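You operate a simulated robot arm through the tools that you are given. There is no shell and no other tool.

You are at the controls of a simulated robot arm. One attempt, no reset.

## Task
Push the dent at the yellow square out to the mark.
Fine: former switch on; the shoe is over 60 C, hold the green former by its grip; stop at the mark, former on its rest, then switch off. Set down upright: green former. Where these are worked on the way, their far stop is far enough and under half their travel is too little: former switch.

It is judged by the outcome, as a careful person would: the job done as asked, and still so three seconds after it is handed in. It fails if anything else is knocked over, pushed out of place, dropped, spilled or broken.

## Robot
A 7-joint arm with a fingered hand, fixed in place. Base frame: the origin is at the foot of the arm, x ahead of it, y to its left, z up. Units: m, rad, N and s.
Its first joint turns from -1.204 to 3.002 rad. Payload 5 kg.
Tool frame: the origin (TCP) lies between the finger pads and is the grasp point; the fingertips stand 0.032 m ahead of it; z points along the fingers, y is the line along which they close. The gripper opens to 0.16 m. The gripper's body begins 0.089 m behind the TCP. The gripper is a hand of 3 fingers: y runs from the thumb to the fingers, the wrist lies at [0, 0, -0.252] in the tool frame, and closing takes about 1.5 s.
Orientation is that of the tool frame in the base frame, as a unit quaternion [x, y, z, w]. With the fingers straight down and closing along the base's y, the tool's x points along the base's -x, its y along +y and its z along -z.

## Interface
- The arm moves only by the tool move_arm. Its argument "series" is a list of rows, each a list of 7 numbers: the shift along the tool's x, y, z in units of 40 mm (1.0 is 40 mm), then the turn, a rotation vector about the tool's x, y, z in units of 8 degrees (1.0 is 8 degrees), then the gripper command, from -1 (fully open) to 1 (shut), values between in proportion. In form: [[dx, dy, dz, ax, ay, az, gripper], ...]. A call has 1 to 20 rows; each row shifts and turns the commanded pose from where the row before left it, along the tool's axes as they then stand. A call with a number of a shift or a turn outside -1 to 1 is refused whole. A row lasts 0.2 s, in which the tool goes at most 0.05 m and 0.15 rad; a call with a longer step from one row to the next is refused whole, and so is a gripper value outside its range. A pose out of reach is approached as far as the arm can. The call stops where the force on the tool passes 40 N (or 10 N more than at its start, if that is more) or the arm is blocked; 0.2 s more then pass. Each finger travels about 0.108 m/s and halts on what it meets, pressing with about 21 N; the grip force reading is that of the motor and also rises with nothing between the fingers. The clock runs only during rows and for 0.2 s after the last one: add rows that do not move to give the fingers time. The reply holds the time, the measured pose of the TCP, the force on the tool along the base axes, the opening and the grip force, in the units named above and with some noise, with the torque about the TCP (base axes, N m) and any sound that the robot's microphone picked up.
- Cameras (640 x 400 px; columns grow to the right, rows downward): "scene" is fixed at [0.2188, 0.5, 1.6654]; the picture's right is [-0.80, -0.60, 0.00], its down [-0.37, 0.50, -0.78] and it looks along [0.47, -0.63, -0.62] (base axes); focal length 314 px, centre (320, 200). "wrist" rides on the gripper at [0.065, -0.004, -0.116] in the tool frame; the picture's right is [0.06, 1.00, 0.00], its down [-0.87, 0.05, -0.49] and it looks along [-0.49, 0.03, 0.87] (tool axes); focal length 261 px, centre (320, 200). There is no depth. A picture from a camera that has moved, and an enlarged one, comes with that camera's place and axes in the base frame and with its lens.
- camera(camera): a new picture of that camera. It takes no simulated time.
- slide_trunk(by): slides the trunk up (or, below 0, down) by that many m; the arm rides with it, the base frame stays. It gives what a move gives, with no picture.
- grasp_type(shape): the hand has 3 fingers and takes this shape, open, in about a second: jaw (thumb against the fingers, like two jaws); tri (thumb and two fingers); tip (a fingertip pinch); poke (one finger out to press); point (the index stretched); flat (the hand flat); cup (the hand cupped); fist (a fist). The gripper value then closes the fingers along that shape, each until it touches; the sizes above hold for jaw. It gives what a move gives, with no picture.
- enlarge(camera, box): a new picture of the part [left, top, right, bottom] of that camera's present view, enlarged. It takes no simulated time.
- hand_in(): hands the job in; it is judged then, once.

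Places have to be worked out from the pictures, the camera data and where the tool is seen. Open the gripper and draw the arm clear of the work before you hand the job in, unless the task says otherwise.

The tools are called after "Request:" as name(argument=value, ...) on one line, values as JSON. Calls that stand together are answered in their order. move_arm: Moves the arm, as the interface text tells. Its arguments: {"type":"object","properties":{"series":{"type":"array"}},"required":["series"]} The other tools are called the same way: slide_trunk (by) slides the trunk up or down; grasp_type (shape) gives the hand a shape; camera (camera) takes a picture; enlarge (camera, box) takes an enlarged picture of a part of a camera's view; hand_in () hands the job in.

At the start:

```text
t: 0.0
eef_pos: [0.6846, -0.1107, 1.2389]
orientation: [0.001, 1.0, 0.0, 0.0]
force: [-0.6, 0.5, 0.1]
moment: [-0.01, -0.03, 0.01]
grip_width: 0.16
gripper_force: 0.1
shape: jaw
trunk travel left (down, up): [-0.675, 0.265]
```

scene: 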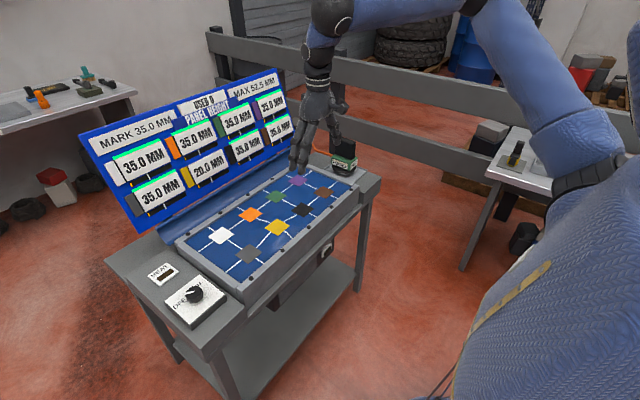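
wrist: 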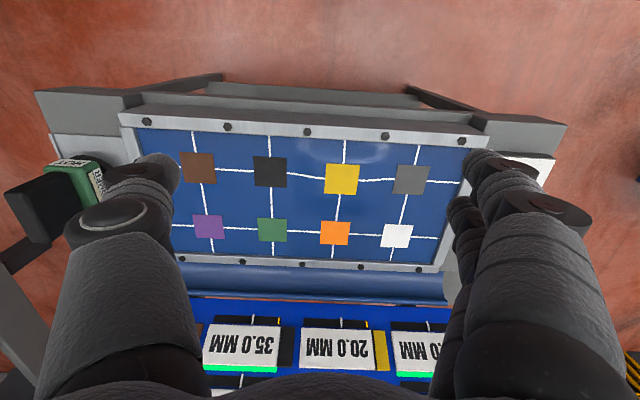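

The pictures show a bench with a blue panel bearing coloured squares, a readout board, a switch at the left and a green former at the right. I enlarge the parts to read them.

Request:
enlarge(camera="scene", box=[70, 60, 310, 230])

Request:
enlarge(camera="scene", box=[130, 230, 250, 330])

Request:
enlarge(camera="scene", box=[290, 120, 390, 200])

Request:
enlarge(camera="scene", box=[170, 150, 390, 310])

Request:
enlarge(camera="wrist", box=[0, 130, 140, 250])

```text
2.35 times, centred on (190, 145) of scene
camera zoom: at [0.2188, 0.5, 1.6654], right [-0.8, -0.6, 0.0], down [-0.37, 0.5, -0.78], along [0.47, -0.63, -0.62], focal length 740 px, centre (626, 329)
```

zoom: 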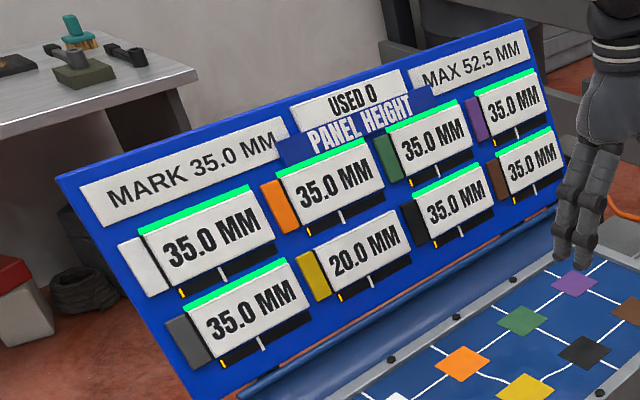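

```text
4.00 times, centred on (190, 280) of scene
camera zoom: at [0.2188, 0.5, 1.6654], right [-0.8, -0.6, 0.0], down [-0.37, 0.5, -0.78], along [0.47, -0.63, -0.62], focal length 1258 px, centre (840, -120)
```

zoom: 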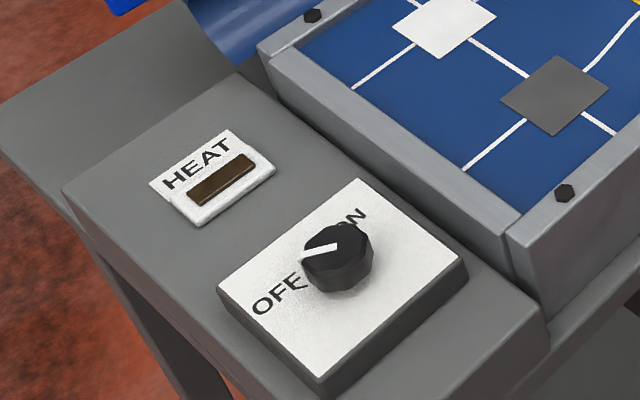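

```text
5.00 times, centred on (340, 160) of scene
camera zoom: at [0.2188, 0.5, 1.6654], right [-0.8, -0.6, 0.0], down [-0.37, 0.5, -0.78], along [0.47, -0.63, -0.62], focal length 1572 px, centre (220, 400)
```

zoom: 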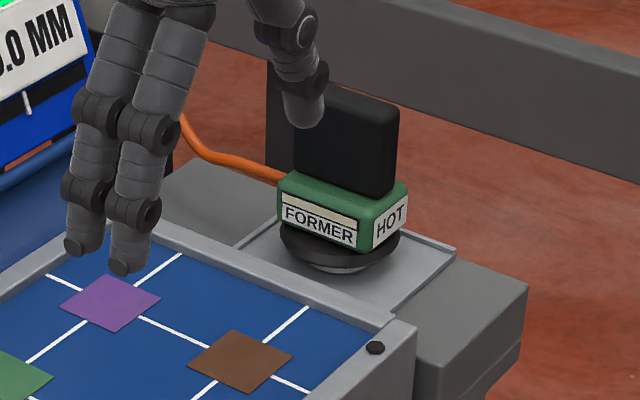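

```text
2.50 times, centred on (280, 230) of scene
camera zoom: at [0.2188, 0.5, 1.6654], right [-0.8, -0.6, 0.0], down [-0.37, 0.5, -0.78], along [0.47, -0.63, -0.62], focal length 786 px, centre (420, 125)
```

zoom: 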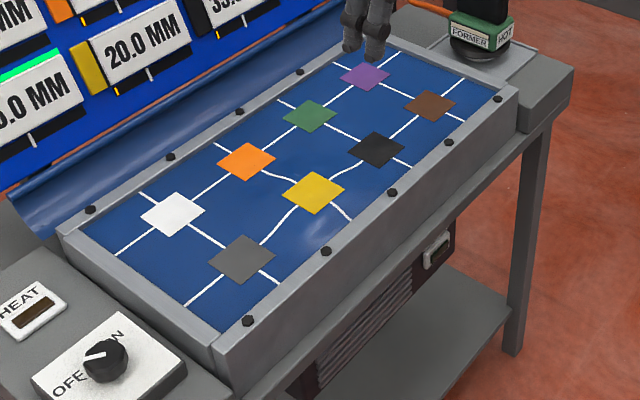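

```text
3.33 times, centred on (70, 190) of wrist
camera zoom: at [0.6189, -0.1145, 1.3538], right [-0.06, 1.0, 0.0], down [0.87, 0.05, 0.49], along [0.49, 0.03, -0.87], focal length 869 px, centre (1153, 233)
```

zoom: 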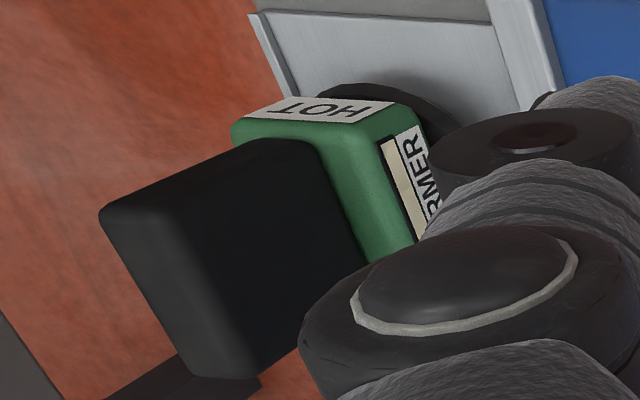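

The dent at yellow sits about (0.825, -0.06, 0.90) from both views, bulging up about 15 mm, so I judge it is pressed down until it reads 35. The knob is near (0.83, 0.28); I move the wrist camera over it for a closer look.

Request:
move_arm(series=[[-0.09, 0.975, 0.22, 0, 0, 0, -1], [-0.09, 0.975, 0.22, 0, 0, 0, -1], [-0.09, 0.975, 0.22, 0, 0, 0, -1], [-0.09, 0.975, 0.22, 0, 0, 0, -1], [-0.09, 0.975, 0.22, 0, 0, 0, -1], [-0.09, 0.975, 0.22, 0, 0, 0, -1], [-0.09, 0.975, 0.22, 0, 0, 0, -1], [-0.09, 0.975, 0.22, 0, 0, 0, -1], [-0.09, 0.975, 0.22, 0, 0, 0, -1], [-0.09, 0.975, 0.22, 0, 0, 0, -1], [0, 0, 0, 0, 0, 0, -1]])

Request:
camera(camera="wrist")

Request:
camera(camera="scene")

Request:
enlarge(camera="scene", box=[290, 120, 390, 200])

```text
t: 2.4
eef_pos: [0.7218, 0.2774, 1.152]
orientation: [0.001, 1.0, 0.001, 0.0]
force: [-0.7, -0.9, 1.2]
moment: [0.04, 0.02, -0.03]
grip_width: 0.16
gripper_force: 0.0
shape: jaw
trunk travel left (down, up): [-0.675, 0.265]
```

```text
taken
camera wrist: at [0.6562, 0.2749, 1.2665], right [-0.06, 1.0, 0.0], down [0.87, 0.05, 0.49], along [0.49, 0.03, -0.87], focal length 261 px, centre (320, 200)
```

wrist: 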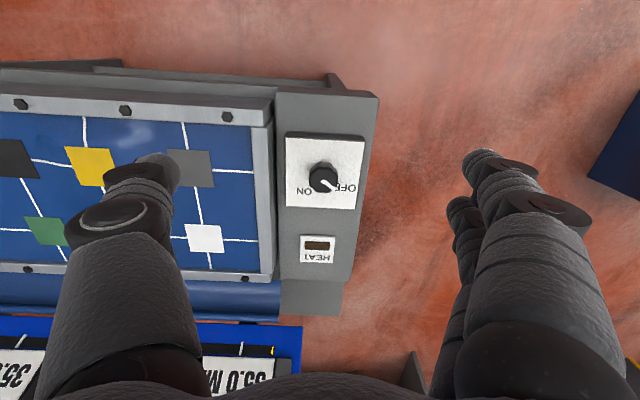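

```text
taken
```

scene: 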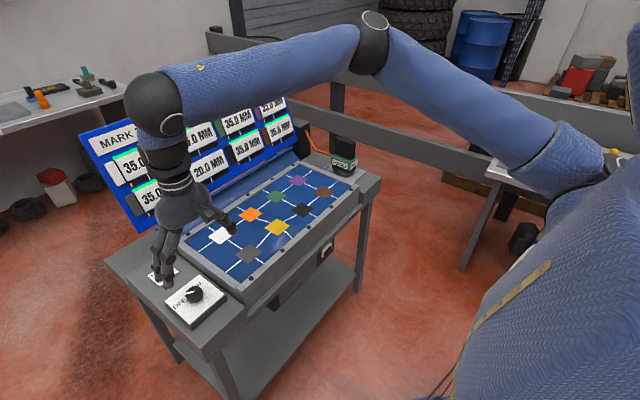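

```text
5.00 times, centred on (340, 160) of scene
camera zoom: at [0.2188, 0.5, 1.6654], right [-0.8, -0.6, 0.0], down [-0.37, 0.5, -0.78], along [0.47, -0.63, -0.62], focal length 1572 px, centre (220, 400)
```

zoom: 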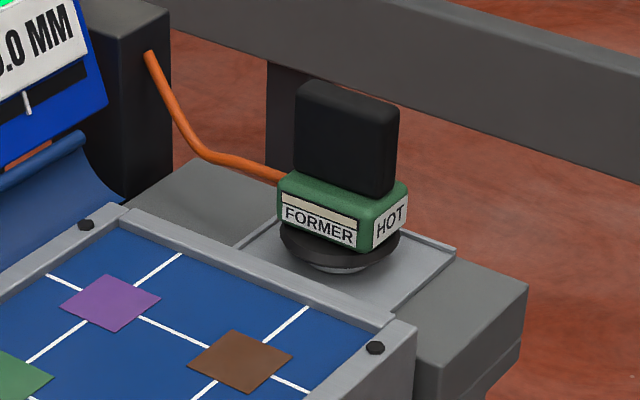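

Request:
enlarge(camera="wrist", box=[270, 120, 380, 280])

```text
2.50 times, centred on (325, 200) of wrist
camera zoom: at [0.6562, 0.2749, 1.2665], right [-0.06, 1.0, 0.0], down [0.87, 0.05, 0.49], along [0.49, 0.03, -0.87], focal length 652 px, centre (308, 200)
```

zoom: 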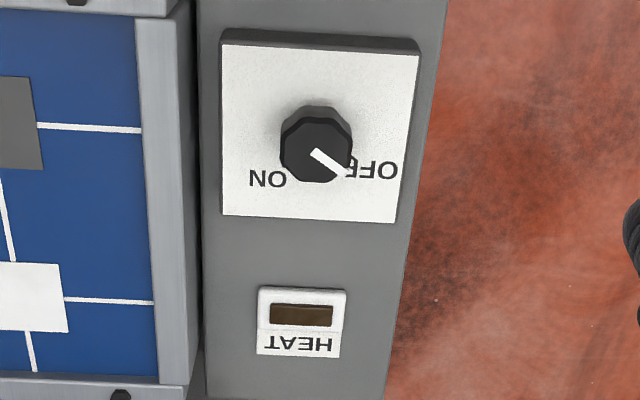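

The pointer is at OFF and ON lies a quarter turn clockwise seen from above. The knob's top is near (0.808, 0.288, 0.939), about 38 mm wide; I go above it, turn the hand 45° back and narrow the fingers.

Request:
move_arm(series=[[-0.717, 0.09, 0.767, 0, 0, 0, -0.2], [-0.717, 0.09, 0.767, 0, 0, 0, -0.2], [-0.717, 0.09, 0.767, 0, 0, 0, -0.2], [0, 0, 0, 0, 0, -0.94, -0.2], [0, 0, 0, 0, 0, -0.94, -0.2], [0, 0, 0, 0, 0, -0.94, -0.2], [0, 0, 0, 0, 0, -0.94, -0.2], [0, 0, 0, 0, 0, -0.94, -0.2], [0, 0, 0, 0, 0, -0.94, -0.2], [0, 0, 0, 0, 0, 0, -0.2]])

Request:
camera(camera="wrist")

Request:
enlarge(camera="scene", box=[130, 210, 270, 330])

```text
t: 4.6
eef_pos: [0.8073, 0.2897, 1.0584]
orientation: [-0.383, 0.924, 0.0, 0.0]
force: [0.2, -1.1, -0.1]
moment: [-0.01, 0.0, 0.04]
grip_width: 0.0969
gripper_force: 0.0
shape: jaw
trunk travel left (down, up): [-0.675, 0.265]
```

```text
taken
camera wrist: at [0.7634, 0.2413, 1.1737], right [-0.75, 0.66, 0.0], down [0.57, 0.65, 0.49], along [0.32, 0.37, -0.87], focal length 261 px, centre (320, 200)
```

wrist: 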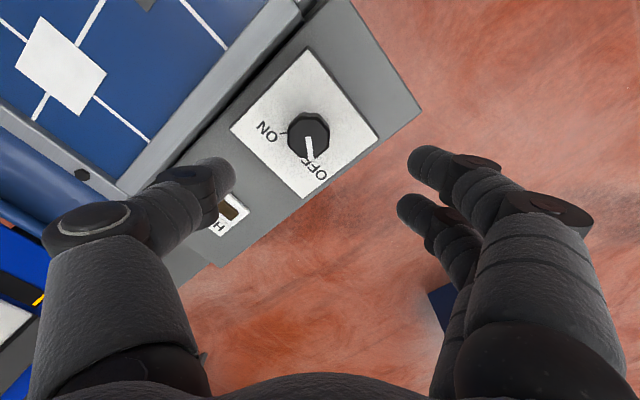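

```text
3.33 times, centred on (200, 270) of scene
camera zoom: at [0.2188, 0.5, 1.6654], right [-0.8, -0.6, 0.0], down [-0.37, 0.5, -0.78], along [0.47, -0.63, -0.62], focal length 1048 px, centre (720, -33)
```

zoom: 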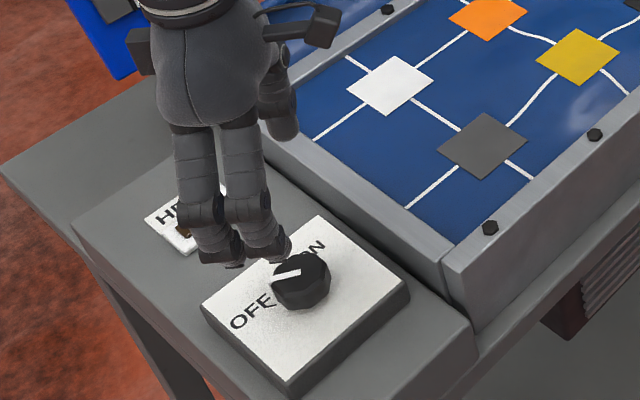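

The knob projects to about (0.810, 0.285); I shift slightly and go down to fingertips about 0.928, then check in the scene view before closing.

Request:
move_arm(series=[[0.035, -0.13, 0.6, 0, 0, 0, -0.2], [0, 0, 0.6, 0, 0, 0, -0.2], [0, 0, 0.6, 0, 0, 0, -0.2], [0, 0, 0.6, 0, 0, 0, -0.2], [0, 0, 0, 0, 0, 0, -0.2]])

Request:
camera(camera="wrist")

Request:
enlarge(camera="scene", box=[150, 230, 250, 320])

```text
t: 5.8
eef_pos: [0.8106, 0.2845, 0.9639]
orientation: [-0.383, 0.924, 0.0, 0.0]
force: [0.5, 0.9, 0.0]
moment: [0.01, -0.02, -0.01]
grip_width: 0.0967
gripper_force: 0.1
shape: jaw
trunk travel left (down, up): [-0.675, 0.265]
```

```text
taken
camera wrist: at [0.7661, 0.2364, 1.0784], right [-0.75, 0.66, 0.0], down [0.58, 0.65, 0.49], along [0.33, 0.37, -0.87], focal length 261 px, centre (320, 200)
```

wrist: 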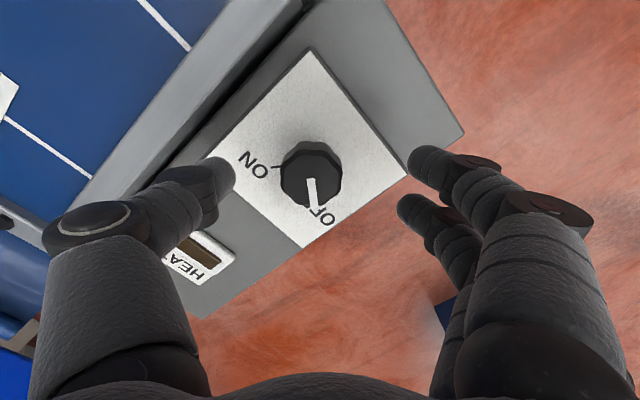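

```text
4.44 times, centred on (200, 275) of scene
camera zoom: at [0.2188, 0.5, 1.6654], right [-0.8, -0.6, 0.0], down [-0.37, 0.5, -0.78], along [0.47, -0.63, -0.62], focal length 1397 px, centre (853, -133)
```

zoom: 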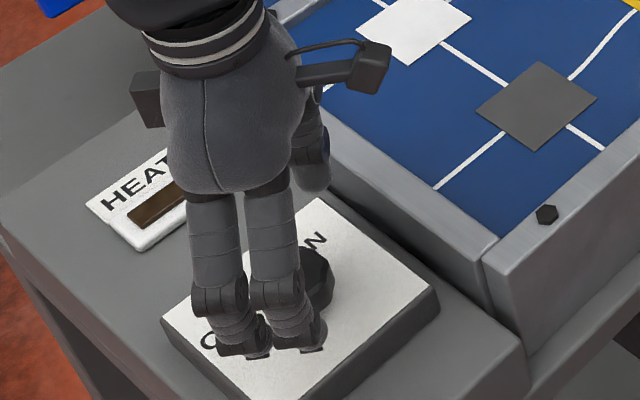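

The knob is between the fingers, slightly toward the base's -y. I nudge, descend 12 mm more (tips about 0.92) and close on it.

Request:
move_arm(series=[[0.07, -0.07, 0.15, 0, 0, 0, -0.2], [0, 0, 0.15, 0, 0, 0, -0.2], [0, 0, 0, 0, 0, 0, 0.2], [0, 0, 0, 0, 0, 0, 0.5], [0, 0, 0, 0, 0, 0, 0.8], [0, 0, 0, 0, 0, 0, 0.8], [0, 0, 0, 0, 0, 0, 0.8]])

Request:
camera(camera="wrist")

Request:
enlarge(camera="scene", box=[150, 230, 250, 320])

```text
t: 7.4
eef_pos: [0.8105, 0.2799, 0.9511]
orientation: [-0.384, 0.924, 0.0, 0.0]
force: [-0.2, 0.1, 0.0]
moment: [0.0, -0.02, 0.03]
grip_width: 0.0166
gripper_force: 0.0
shape: jaw
trunk travel left (down, up): [-0.675, 0.265]
```

```text
taken
camera wrist: at [0.7661, 0.2324, 1.0656], right [-0.75, 0.66, 0.0], down [0.58, 0.65, 0.49], along [0.32, 0.37, -0.87], focal length 261 px, centre (320, 200)
```

wrist: 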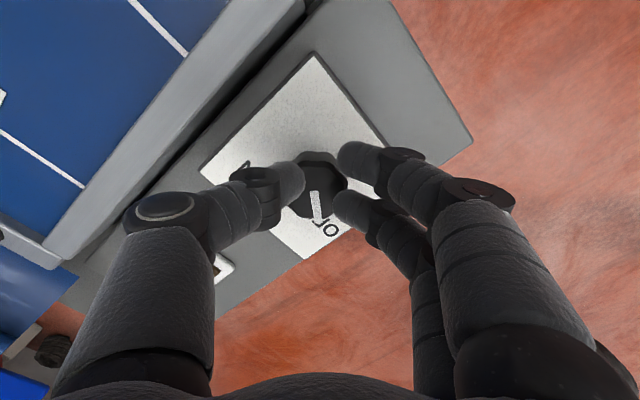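

```text
4.44 times, centred on (200, 275) of scene
camera zoom: at [0.2188, 0.5, 1.6654], right [-0.8, -0.6, 0.0], down [-0.37, 0.5, -0.78], along [0.47, -0.63, -0.62], focal length 1397 px, centre (853, -133)
```

zoom: 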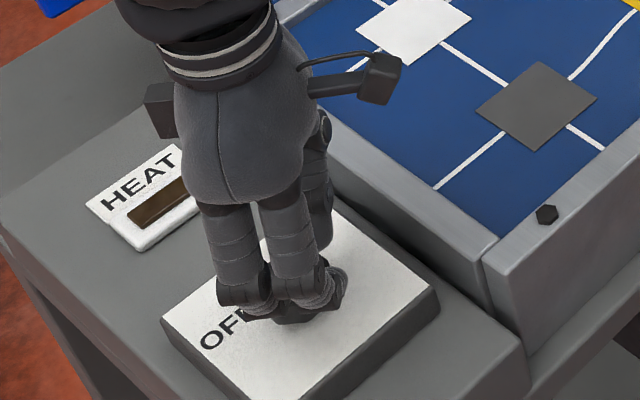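

The fingers stopped at the commanded 16 mm with no grip force, so they may be over the knob's top rather than around it. I look closer.

Request:
enlarge(camera="scene", box=[175, 270, 225, 310])

Request:
enlarge(camera="wrist", box=[240, 130, 400, 250])

```text
10.00 times, centred on (200, 290) of scene
camera zoom: at [0.2188, 0.5, 1.6654], right [-0.8, -0.6, 0.0], down [-0.37, 0.5, -0.78], along [0.47, -0.63, -0.62], focal length 3144 px, centre (1520, -700)
```

zoom: 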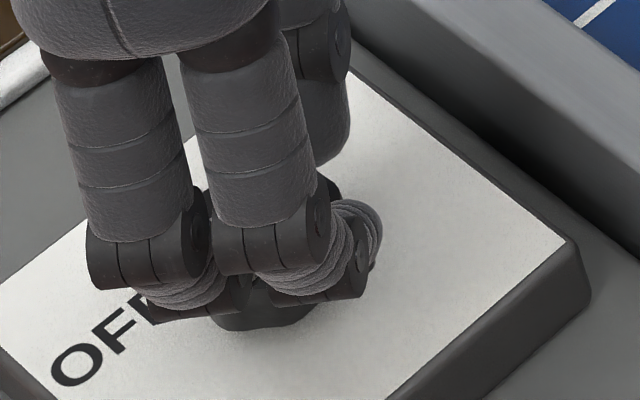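

```text
3.33 times, centred on (320, 190) of wrist
camera zoom: at [0.7661, 0.2324, 1.0656], right [-0.75, 0.66, 0.0], down [0.58, 0.65, 0.49], along [0.32, 0.37, -0.87], focal length 869 px, centre (320, 233)
```

zoom: 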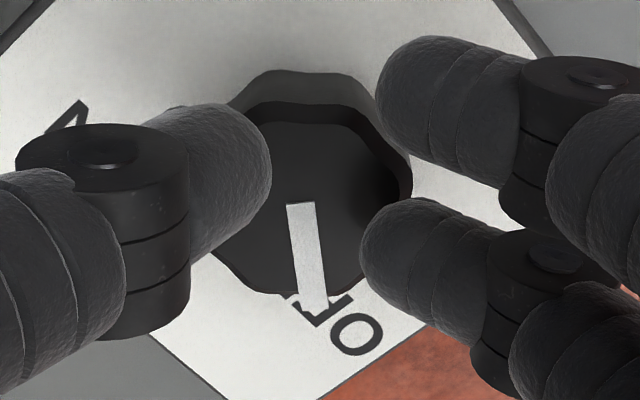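

The fingertips are curled just above the knob's top, so I reopen and go 10 mm lower before closing again.

Request:
move_arm(series=[[0, 0, 0, 0, 0, 0, 0.2], [0, 0, 0, 0, 0, 0, -0.2], [0, 0, 0, 0, 0, 0, -0.2], [0, 0, 0.08, 0, 0, 0, -0.2], [0, 0, 0.08, 0, 0, 0, -0.2], [0, 0, 0.08, 0, 0, 0, -0.2], [0, 0, 0, 0, 0, 0, -0.2]])

Request:
enlarge(camera="scene", box=[175, 270, 225, 310])

Request:
enlarge(camera="wrist", box=[200, 100, 440, 250])

```text
t: 9.0
eef_pos: [0.8092, 0.2809, 0.9404]
orientation: [-0.382, 0.924, 0.0, 0.0]
force: [1.0, -0.5, -0.1]
moment: [-0.01, -0.01, 0.02]
grip_width: 0.0953
gripper_force: 0.1
shape: jaw
trunk travel left (down, up): [-0.675, 0.265]
```

```text
10.00 times, centred on (200, 290) of scene
camera zoom: at [0.2188, 0.5, 1.6654], right [-0.8, -0.6, 0.0], down [-0.37, 0.5, -0.78], along [0.47, -0.63, -0.62], focal length 3144 px, centre (1520, -700)
```

zoom: 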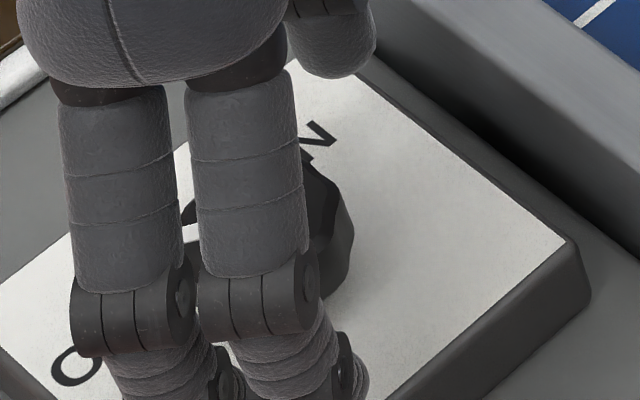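

```text
2.67 times, centred on (320, 175) of wrist
camera zoom: at [0.7661, 0.233, 1.0557], right [-0.75, 0.66, 0.0], down [0.58, 0.65, 0.49], along [0.32, 0.37, -0.87], focal length 695 px, centre (320, 267)
```

zoom: 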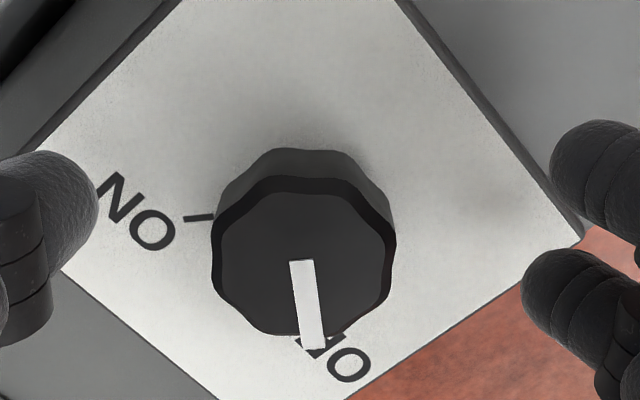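

The tips are now lower with no contact force, and the knob is centred at (0.811, 0.280). I close on it.

Request:
move_arm(series=[[0, 0, 0, 0, 0, 0, 0.2], [0, 0, 0, 0, 0, 0, 0.5], [0, 0, 0, 0, 0, 0, 0.9], [0, 0, 0, 0, 0, 0, 0.9], [0, 0, 0, 0, 0, 0, 0.9]])

Request:
enlarge(camera="wrist", box=[200, 100, 440, 250])

Request:
enlarge(camera="scene", box=[175, 270, 225, 310])

```text
t: 10.2
eef_pos: [0.8089, 0.2804, 0.9436]
orientation: [-0.383, 0.924, 0.0, 0.001]
force: [0.0, -5.2, 17.1]
moment: [0.09, -0.01, -0.01]
grip_width: 0.0169
gripper_force: 20.7
shape: jaw
trunk travel left (down, up): [-0.675, 0.265]
```

```text
2.67 times, centred on (320, 175) of wrist
camera zoom: at [0.7655, 0.2323, 1.058], right [-0.75, 0.66, 0.0], down [0.58, 0.65, 0.49], along [0.33, 0.37, -0.87], focal length 695 px, centre (320, 267)
```

zoom: 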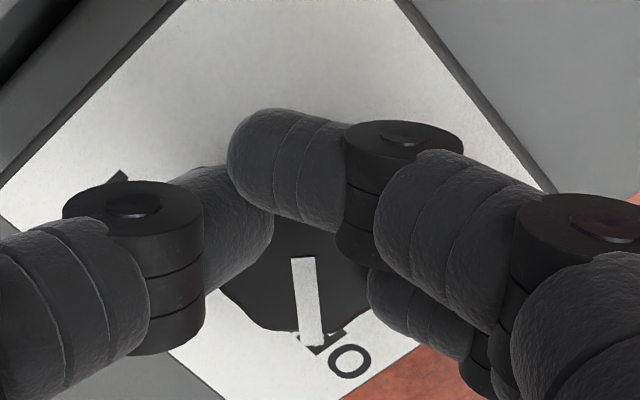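

```text
10.00 times, centred on (200, 290) of scene
camera zoom: at [0.2188, 0.5, 1.6654], right [-0.8, -0.6, 0.0], down [-0.37, 0.5, -0.78], along [0.47, -0.63, -0.62], focal length 3144 px, centre (1520, -700)
```

zoom: 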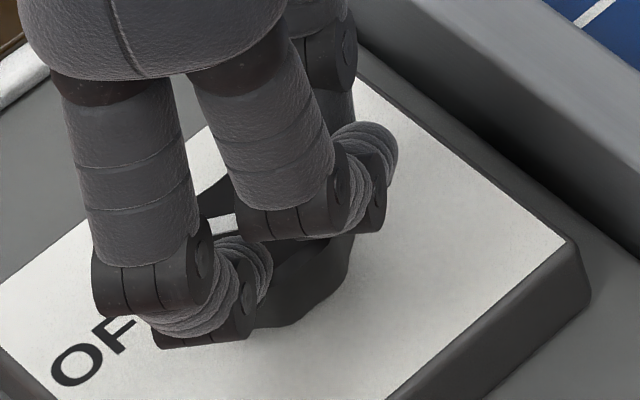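

One finger rode over the knob's top, so I must be deeper. I reopen to about 65 mm and descend in small steps until nearly at the plate.

Request:
move_arm(series=[[0, 0, 0, 0, 0, 0, 0.2], [0, 0, 0, 0, 0, 0, 0.1], [0, 0, 0, 0, 0, 0, 0.1], [0, 0, 0.08, 0, 0, 0, 0.1], [0, 0, 0.08, 0, 0, 0, 0.1], [0, 0, 0.08, 0, 0, 0, 0.1], [0, 0, 0.08, 0, 0, 0, 0.1], [0, 0, 0, 0, 0, 0, 0.1]])

Request:
enlarge(camera="wrist", box=[200, 100, 440, 250])

Request:
enlarge(camera="scene", box=[175, 270, 225, 310])

```text
t: 12.0
eef_pos: [0.8105, 0.2814, 0.9283]
orientation: [-0.382, 0.924, -0.001, 0.0]
force: [-0.3, 0.7, 0.4]
moment: [0.0, 0.0, -0.02]
grip_width: 0.0713
gripper_force: 0.0
shape: jaw
trunk travel left (down, up): [-0.675, 0.265]
```

```text
2.67 times, centred on (320, 175) of wrist
camera zoom: at [0.7667, 0.2329, 1.0434], right [-0.75, 0.66, 0.0], down [0.58, 0.65, 0.49], along [0.32, 0.37, -0.87], focal length 695 px, centre (320, 267)
```

zoom: 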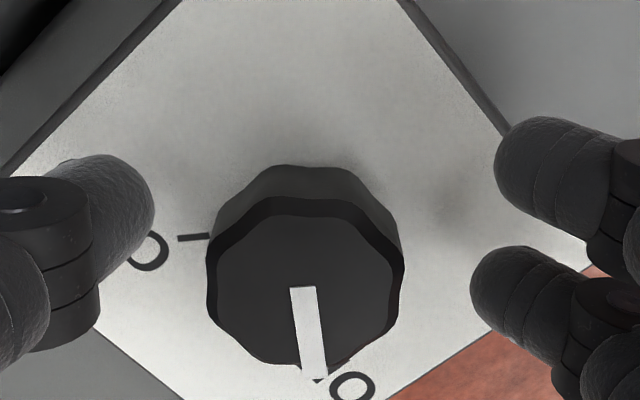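

```text
10.00 times, centred on (200, 290) of scene
camera zoom: at [0.2188, 0.5, 1.6654], right [-0.8, -0.6, 0.0], down [-0.37, 0.5, -0.78], along [0.47, -0.63, -0.62], focal length 3144 px, centre (1520, -700)
```

zoom: 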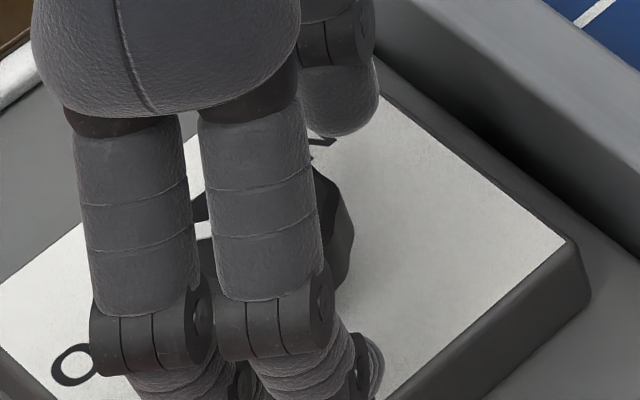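

Still no contact and the knob is centred, so I close here.

Request:
move_arm(series=[[0, 0, 0, 0, 0, 0, 0.4], [0, 0, 0, 0, 0, 0, 0.6], [0, 0, 0, 0, 0, 0, 0.9], [0, 0, 0, 0, 0, 0, 0.9], [0, 0, 0, 0, 0, 0, 0.9]])

Request:
enlarge(camera="wrist", box=[200, 100, 440, 250])

Request:
enlarge(camera="scene", box=[175, 270, 225, 310])

```text
t: 13.2
eef_pos: [0.8118, 0.2805, 0.9289]
orientation: [-0.383, 0.924, 0.001, 0.0]
force: [0.2, -6.9, -3.0]
moment: [-0.12, -0.01, -0.07]
grip_width: 0.0229
gripper_force: 21.1
shape: jaw
trunk travel left (down, up): [-0.675, 0.265]
```

```text
2.67 times, centred on (320, 175) of wrist
camera zoom: at [0.7669, 0.2319, 1.0431], right [-0.75, 0.66, 0.0], down [0.58, 0.65, 0.49], along [0.32, 0.37, -0.87], focal length 695 px, centre (320, 267)
```

zoom: 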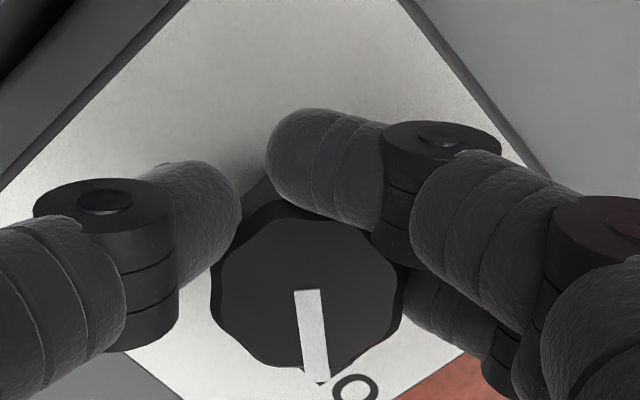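

```text
10.00 times, centred on (200, 290) of scene
camera zoom: at [0.2188, 0.5, 1.6654], right [-0.8, -0.6, 0.0], down [-0.37, 0.5, -0.78], along [0.47, -0.63, -0.62], focal length 3144 px, centre (1520, -700)
```

zoom: 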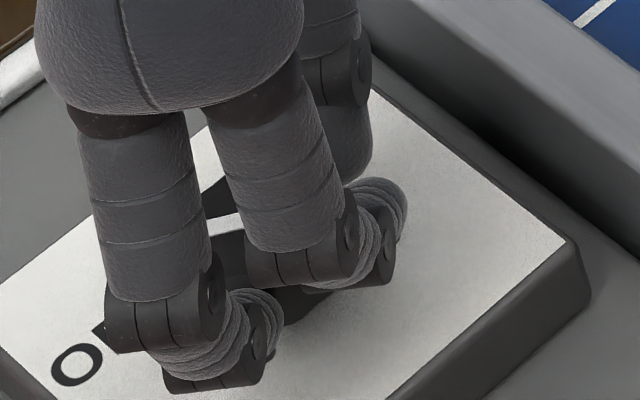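

The knob lies about 7 mm toward tool -x from the finger pair's centre, so one finger misses it. I reopen, shift 7 mm along tool -x, and close again.

Request:
move_arm(series=[[0, 0, 0, 0, 0, 0, 0.4], [0, 0, 0, 0, 0, 0, 0.2], [0, 0, 0, 0, 0, 0, 0.2], [-0.17, 0, 0.03, 0, 0, 0, 0.2], [0, 0, 0, 0, 0, 0, 0.2], [0, 0, 0, 0, 0, 0, 0.5], [0, 0, 0, 0, 0, 0, 0.9], [0, 0, 0, 0, 0, 0, 0.9], [0, 0, 0, 0, 0, 0, 0.9]])

Request:
enlarge(camera="wrist", box=[200, 100, 440, 250])

Request:
enlarge(camera="scene", box=[175, 270, 225, 310])

```text
t: 15.2
eef_pos: [0.8154, 0.2865, 0.9272]
orientation: [-0.383, 0.924, 0.0, 0.0]
force: [-1.5, -3.7, -2.0]
moment: [-0.09, 0.07, -0.06]
grip_width: 0.0335
gripper_force: 20.7
shape: jaw
trunk travel left (down, up): [-0.675, 0.265]
```

```text
2.67 times, centred on (320, 175) of wrist
camera zoom: at [0.7709, 0.2374, 1.0421], right [-0.75, 0.66, 0.0], down [0.58, 0.65, 0.49], along [0.32, 0.37, -0.87], focal length 695 px, centre (320, 267)
```

zoom: 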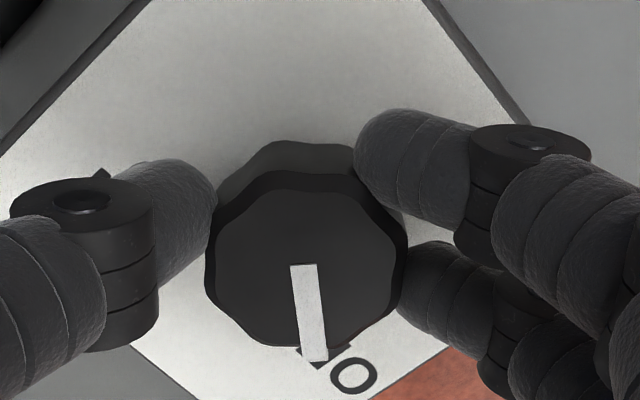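

```text
10.00 times, centred on (200, 290) of scene
camera zoom: at [0.2188, 0.5, 1.6654], right [-0.8, -0.6, 0.0], down [-0.37, 0.5, -0.78], along [0.47, -0.63, -0.62], focal length 3144 px, centre (1520, -700)
```

zoom: 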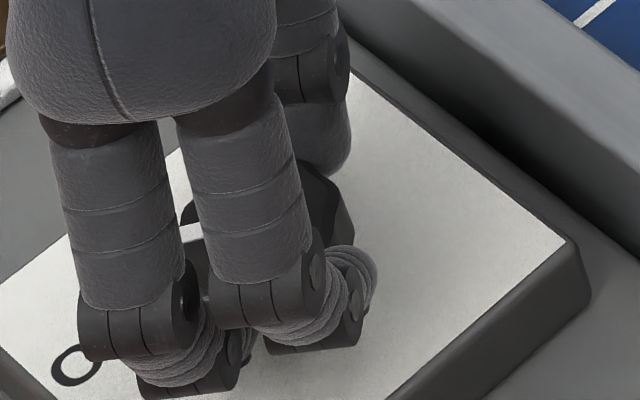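

All three fingers now hold the knob at 33 mm. I turn it clockwise seen from above (tool +z) about 45° and check.

Request:
move_arm(series=[[0, 0, 0, 0, 0, 0.8, 0.9], [0, 0, 0, 0, 0, 0.8, 0.9], [0, 0, 0, 0, 0, 0.8, 0.9], [0, 0, 0, 0, 0, 0.8, 0.9], [0, 0, 0, 0, 0, 0.8, 0.9], [0, 0, 0, 0, 0, 0.8, 0.9], [0, 0, 0, 0, 0, 0.8, 0.9]])

Request:
enlarge(camera="wrist", box=[200, 100, 440, 250])

Request:
camera(camera="scene")

```text
t: 16.8
eef_pos: [0.814, 0.2876, 0.9277]
orientation: [-0.002, 1.0, 0.0, 0.0]
force: [-5.8, 15.1, 0.6]
moment: [0.6, 0.12, 0.19]
grip_width: 0.0322
gripper_force: 21.3
shape: jaw
trunk travel left (down, up): [-0.675, 0.265]
```

```text
2.67 times, centred on (320, 175) of wrist
camera zoom: at [0.7482, 0.2847, 1.0422], right [-0.07, 1.0, 0.0], down [0.87, 0.06, 0.49], along [0.49, 0.03, -0.87], focal length 695 px, centre (320, 267)
```

zoom: 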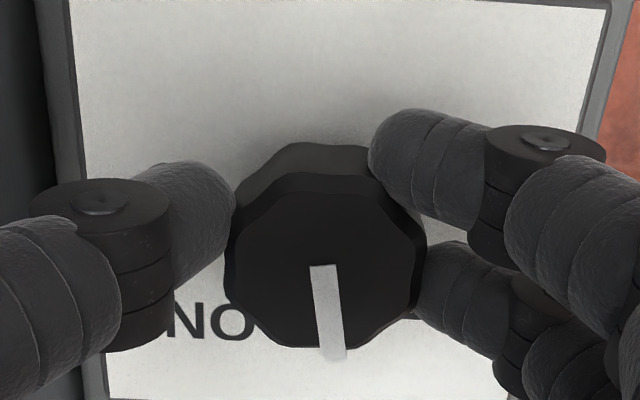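

```text
taken
```

scene: 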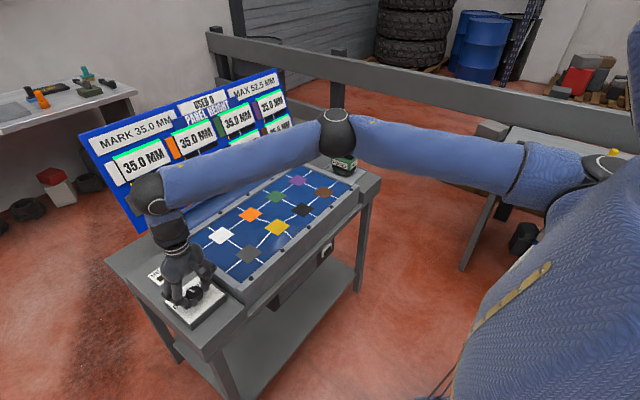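

The knob turns with the hand. I ease 2 mm along the +y reaction force and turn on toward the far stop.

Request:
move_arm(series=[[0, 0.05, 0, 0, 0, 0.8, 0.9], [0, 0, 0, 0, 0, 0.8, 0.9], [0, 0, 0, 0, 0, 0.8, 0.9], [0, 0, 0, 0, 0, 0.8, 0.9]])

Request:
enlarge(camera="wrist", box=[200, 100, 440, 250])

```text
t: 17.8
eef_pos: [0.8141, 0.2902, 0.9271]
orientation: [0.22, 0.976, -0.001, 0.0]
force: [-6.1, 25.3, 0.7]
moment: [0.85, -0.03, 0.22]
grip_width: 0.0321
gripper_force: 21.2
shape: jaw
trunk travel left (down, up): [-0.675, 0.265]
```

```text
2.67 times, centred on (320, 175) of wrist
camera zoom: at [0.7526, 0.3156, 1.0424], right [0.37, 0.93, 0.0], down [0.81, -0.32, 0.49], along [0.46, -0.18, -0.87], focal length 695 px, centre (320, 267)
```

zoom: 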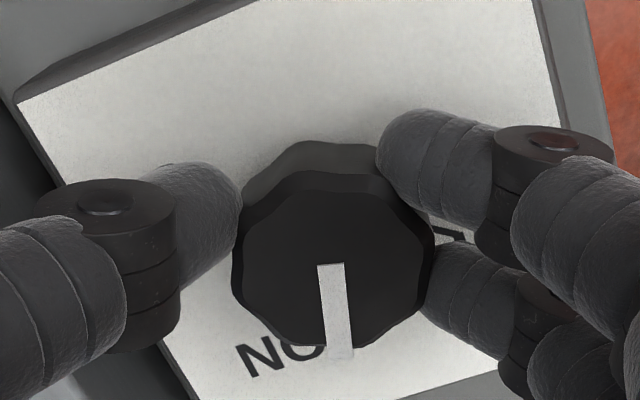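

From the three viewing angles the knob's top is really at about (0.8235, 0.290, 0.908), so the hand should follow it by +4 mm in tool y. I shift so and turn on, moving a little per row to turn about the knob's axis.

Request:
move_arm(series=[[0, 0.12, 0, 0, 0, 0.5, 0.9], [0, 0.03, 0, 0, 0, 0.8, 0.9], [0, 0.03, 0, 0, 0, 0.8, 0.9], [0, 0.03, 0, 0, 0, 0.8, 0.9]])

Request:
enlarge(camera="wrist", box=[200, 100, 440, 250])

Request:
enlarge(camera="scene", box=[140, 240, 240, 320])

```text
t: 18.8
eef_pos: [0.8182, 0.297, 0.9277]
orientation: [0.411, 0.912, 0.0, 0.001]
force: [-16.6, 17.9, -2.1]
moment: [0.4, 0.29, 0.51]
grip_width: 0.0324
gripper_force: 20.8
shape: jaw
trunk travel left (down, up): [-0.675, 0.265]
```

```text
2.67 times, centred on (320, 175) of wrist
camera zoom: at [0.7707, 0.3437, 1.0423], right [0.71, 0.71, 0.0], down [0.62, -0.62, 0.49], along [0.35, -0.35, -0.87], focal length 695 px, centre (320, 267)
```

zoom: 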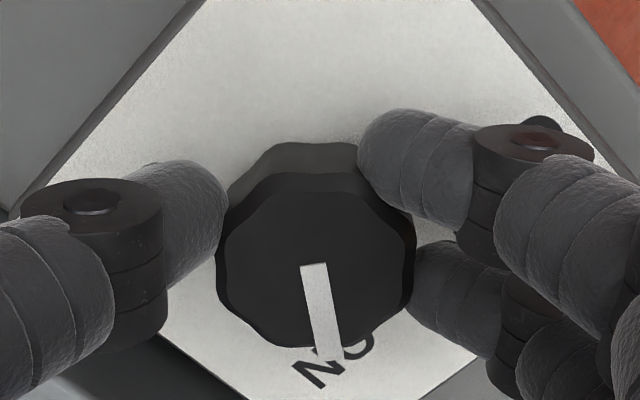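

```text
5.00 times, centred on (190, 280) of scene
camera zoom: at [0.2188, 0.5, 1.6654], right [-0.8, -0.6, 0.0], down [-0.37, 0.5, -0.78], along [0.47, -0.63, -0.62], focal length 1572 px, centre (970, -200)
```

zoom: 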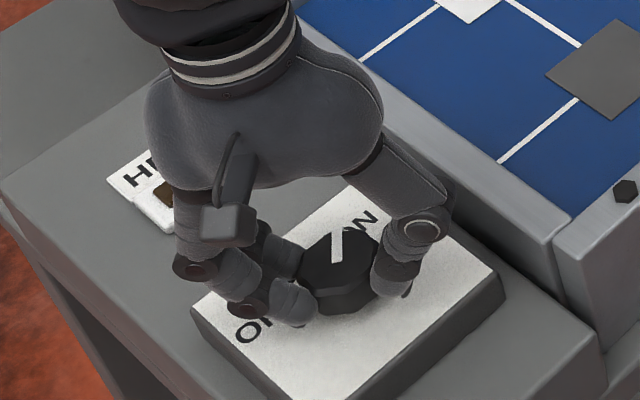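

The pointer is now on the ON mark and the torque about z is rising to 0.5 Nm, as at a stop. I turn a little more to be sure, then open.

Request:
move_arm(series=[[0, 0.03, 0, 0, 0, 0.7, 0.9], [0, 0.03, 0, 0, 0, 0.7, 0.9], [0, 0, 0, 0, 0, 0, 0.9], [0, 0, 0, 0, 0, 0, 0.5], [0, 0, 0, 0, 0, 0, 0.0], [0, 0, 0, 0, 0, 0, -0.2], [0, 0, 0, 0, 0, 0, -0.2]])

Request:
camera(camera="wrist")

Request:
enlarge(camera="scene", box=[140, 240, 240, 320])

```text
t: 20.4
eef_pos: [0.8197, 0.2968, 0.9276]
orientation: [0.499, 0.867, 0.0, 0.0]
force: [0.7, -0.1, -0.6]
moment: [0.01, -0.06, 0.0]
grip_width: 0.0955
gripper_force: 0.1
shape: jaw
trunk travel left (down, up): [-0.675, 0.265]
```

```text
taken
camera wrist: at [0.7844, 0.351, 1.0421], right [0.83, 0.56, 0.0], down [0.48, -0.72, 0.49], along [0.27, -0.41, -0.87], focal length 261 px, centre (320, 200)
```

wrist: 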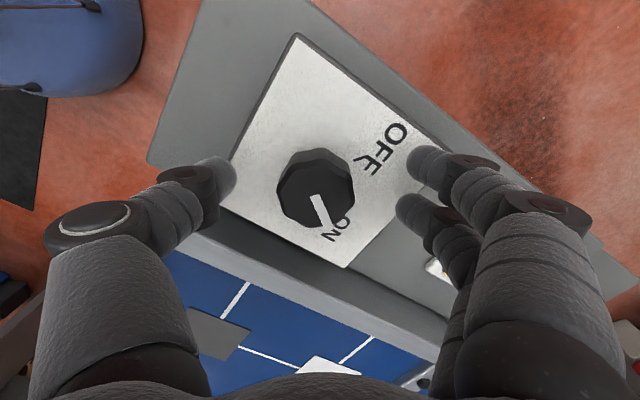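

```text
5.00 times, centred on (190, 280) of scene
camera zoom: at [0.2188, 0.5, 1.6654], right [-0.8, -0.6, 0.0], down [-0.37, 0.5, -0.78], along [0.47, -0.63, -0.62], focal length 1572 px, centre (970, -200)
```

zoom: 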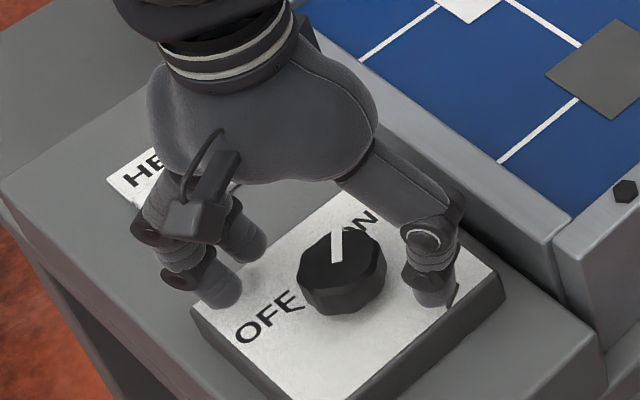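

The knob points at ON and the hand is free. I lift straight up, then turn the hand back to yaw 0.

Request:
move_arm(series=[[0, 0, -0.5, 0, 0, 0, -0.2], [0, 0, -1, 0, 0, 0, -0.2], [0, 0, -1, 0, 0, 0, -0.2], [0, 0, -1, 0, 0, 0, -0.2], [0, 0, -1, 0, 0, 0, -0.2], [0, 0, -1, 0, 0, 0, -0.2], [0, 0, 0, 0, 0, -0.94, -0.2], [0, 0, 0, 0, 0, -0.94, -0.2], [0, 0, 0, 0, 0, -0.94, -0.2], [0, 0, 0, 0, 0, -0.94, -0.2], [0, 0, 0, 0, 0, -0.94, -0.2], [0, 0, 0, 0, 0, -0.94, -0.2], [0, 0, 0, 0, 0, -0.94, -0.2], [0, 0, 0, 0, 0, -0.9, -0.2], [0, 0, 0, 0, 0, 0, -1]])

Request:
camera(camera="wrist")

Request:
enlarge(camera="scene", box=[130, 230, 250, 330])

```text
t: 23.6
eef_pos: [0.821, 0.2966, 1.1482]
orientation: [-0.002, 1.0, 0.0, 0.0]
force: [-0.4, 0.9, -0.5]
moment: [0.05, -0.02, 0.01]
grip_width: 0.1599
gripper_force: 0.1
shape: jaw
trunk travel left (down, up): [-0.675, 0.265]
```

```text
taken
camera wrist: at [0.7549, 0.2929, 1.2621], right [-0.07, 1.0, 0.0], down [0.87, 0.06, 0.49], along [0.49, 0.03, -0.87], focal length 261 px, centre (320, 200)
```

wrist: 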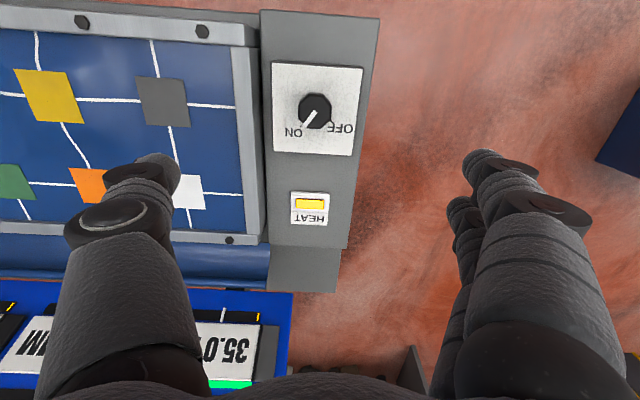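

```text
4.00 times, centred on (190, 280) of scene
camera zoom: at [0.2188, 0.5, 1.6654], right [-0.8, -0.6, 0.0], down [-0.37, 0.5, -0.78], along [0.47, -0.63, -0.62], focal length 1258 px, centre (840, -120)
```

zoom: 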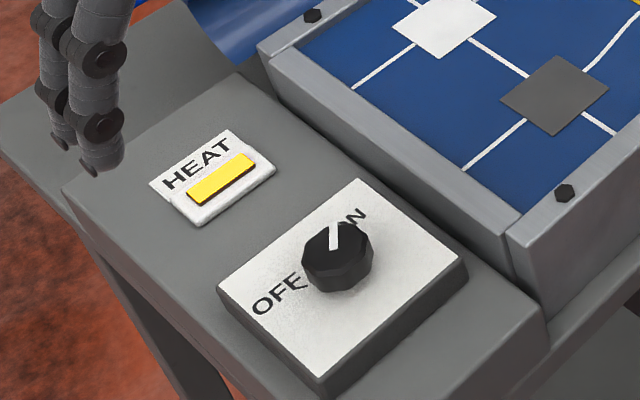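

The HEAT lamp is lit, so the former is on. I carry the empty hand over toward the former to look at it.

Request:
move_arm(series=[[0.107, -0.943, -0.068, 0, 0, 0, -1], [0.107, -0.943, -0.068, 0, 0, 0, -1], [0.107, -0.943, -0.068, 0, 0, 0, -1], [0.107, -0.943, -0.068, 0, 0, 0, -1], [0.107, -0.943, -0.068, 0, 0, 0, -1], [0.107, -0.943, -0.068, 0, 0, 0, -1], [0.107, -0.943, -0.068, 0, 0, 0, -1], [0.107, -0.943, -0.068, 0, 0, 0, -1], [0.107, -0.943, -0.068, 0, 0, 0, -1], [0.107, -0.943, -0.068, 0, 0, 0, -1], [0.107, -0.943, -0.068, 0, 0, 0, -1], [0.107, -0.943, -0.068, 0, 0, 0, -1], [0.107, -0.943, -0.068, 0, 0, 0, -1], [0.107, -0.943, -0.068, 0, 0, 0, -1], [0.107, -0.943, -0.068, 0, 0, 0, -1], [0.107, -0.943, -0.068, 0, 0, 0, -1], [0.107, -0.943, -0.068, 0, 0, 0, -1], [0.107, -0.943, -0.068, 0, 0, 0, -1], [0.107, -0.943, -0.068, 0, 0, 0, -1], [0, 0, 0, 0, 0, 0, -1]])

Request:
camera(camera="wrist")

Request:
camera(camera="scene")

```text
t: 27.8
eef_pos: [0.74, -0.4204, 1.1986]
orientation: [-0.001, 1.0, 0.0, 0.0]
force: [0.3, 0.9, 0.2]
moment: [-0.01, 0.02, 0.02]
grip_width: 0.1598
gripper_force: 0.1
shape: jaw
trunk travel left (down, up): [-0.675, 0.265]
```

```text
taken
camera wrist: at [0.6748, -0.4245, 1.3132], right [-0.06, 1.0, 0.0], down [0.87, 0.06, 0.49], along [0.49, 0.03, -0.87], focal length 261 px, centre (320, 200)
```

wrist: 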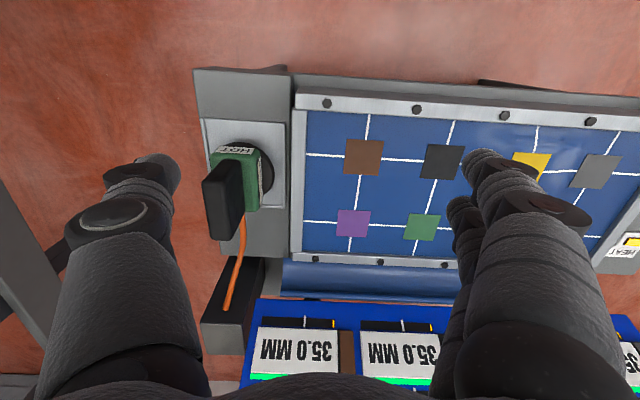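

```text
taken
```

scene: 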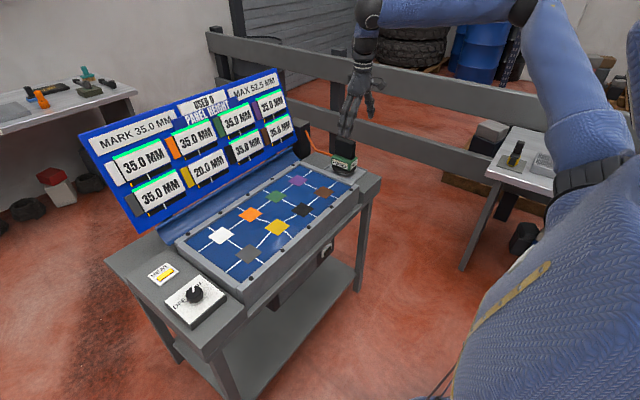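

Request:
enlarge(camera="wrist", box=[170, 120, 310, 330])

Request:
enlarge(camera="scene", box=[290, 100, 390, 200])

```text
1.90 times, centred on (240, 225) of wrist
camera zoom: at [0.6748, -0.4245, 1.3132], right [-0.06, 1.0, 0.0], down [0.87, 0.06, 0.49], along [0.49, 0.03, -0.87], focal length 496 px, centre (472, 152)
```

zoom: 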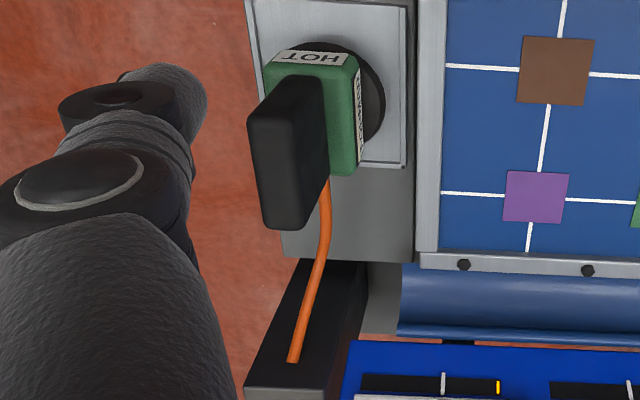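

```text
4.00 times, centred on (340, 150) of scene
camera zoom: at [0.2188, 0.5, 1.6654], right [-0.8, -0.6, 0.0], down [-0.37, 0.5, -0.78], along [0.47, -0.63, -0.62], focal length 1258 px, centre (240, 400)
```

zoom: 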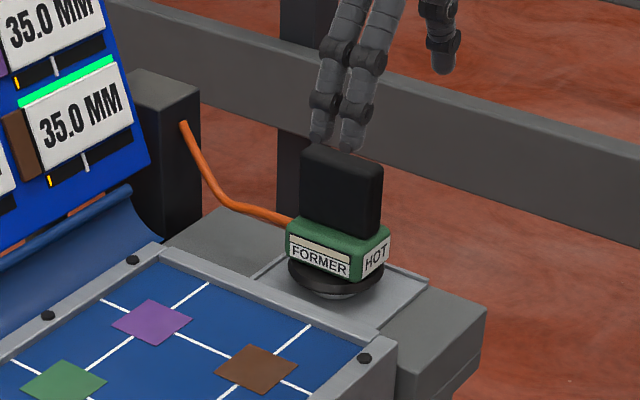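

The grip is a black slab, thin along y (about 32 mm) and long along x, its top centred near (0.855, -0.543, 1.03), standing on the green body from about z 0.97. I move above it to check reach and alignment.

Request:
move_arm(series=[[-0.575, -0.615, 0.295, 0, 0, 0, -1], [-0.575, -0.615, 0.295, 0, 0, 0, -1], [-0.575, -0.615, 0.295, 0, 0, 0, -1], [-0.575, -0.615, 0.295, 0, 0, 0, -1], [-0.575, -0.615, 0.295, 0, 0, 0, -1], [0, 0, 0, 0, 0, 0, -1]])

Request:
camera(camera="wrist")

Request:
camera(camera="scene")

```text
t: 29.2
eef_pos: [0.8548, -0.5433, 1.1418]
orientation: [-0.001, 1.0, 0.0, 0.0]
force: [0.9, 0.4, 0.4]
moment: [0.01, -0.02, 0.02]
grip_width: 0.1601
gripper_force: 0.1
shape: jaw
trunk travel left (down, up): [-0.675, 0.265]
```

```text
taken
camera wrist: at [0.7893, -0.5472, 1.2548], right [-0.06, 1.0, 0.0], down [0.87, 0.06, 0.49], along [0.49, 0.03, -0.87], focal length 261 px, centre (320, 200)
```

wrist: 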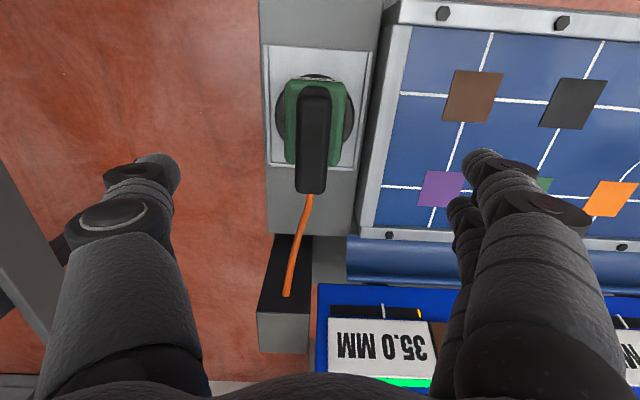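

```text
taken
```

scene: 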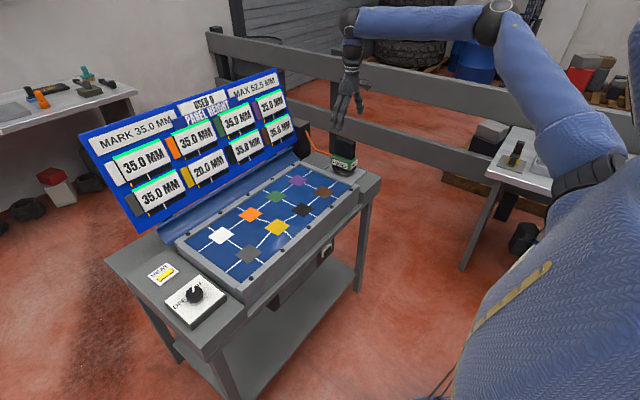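

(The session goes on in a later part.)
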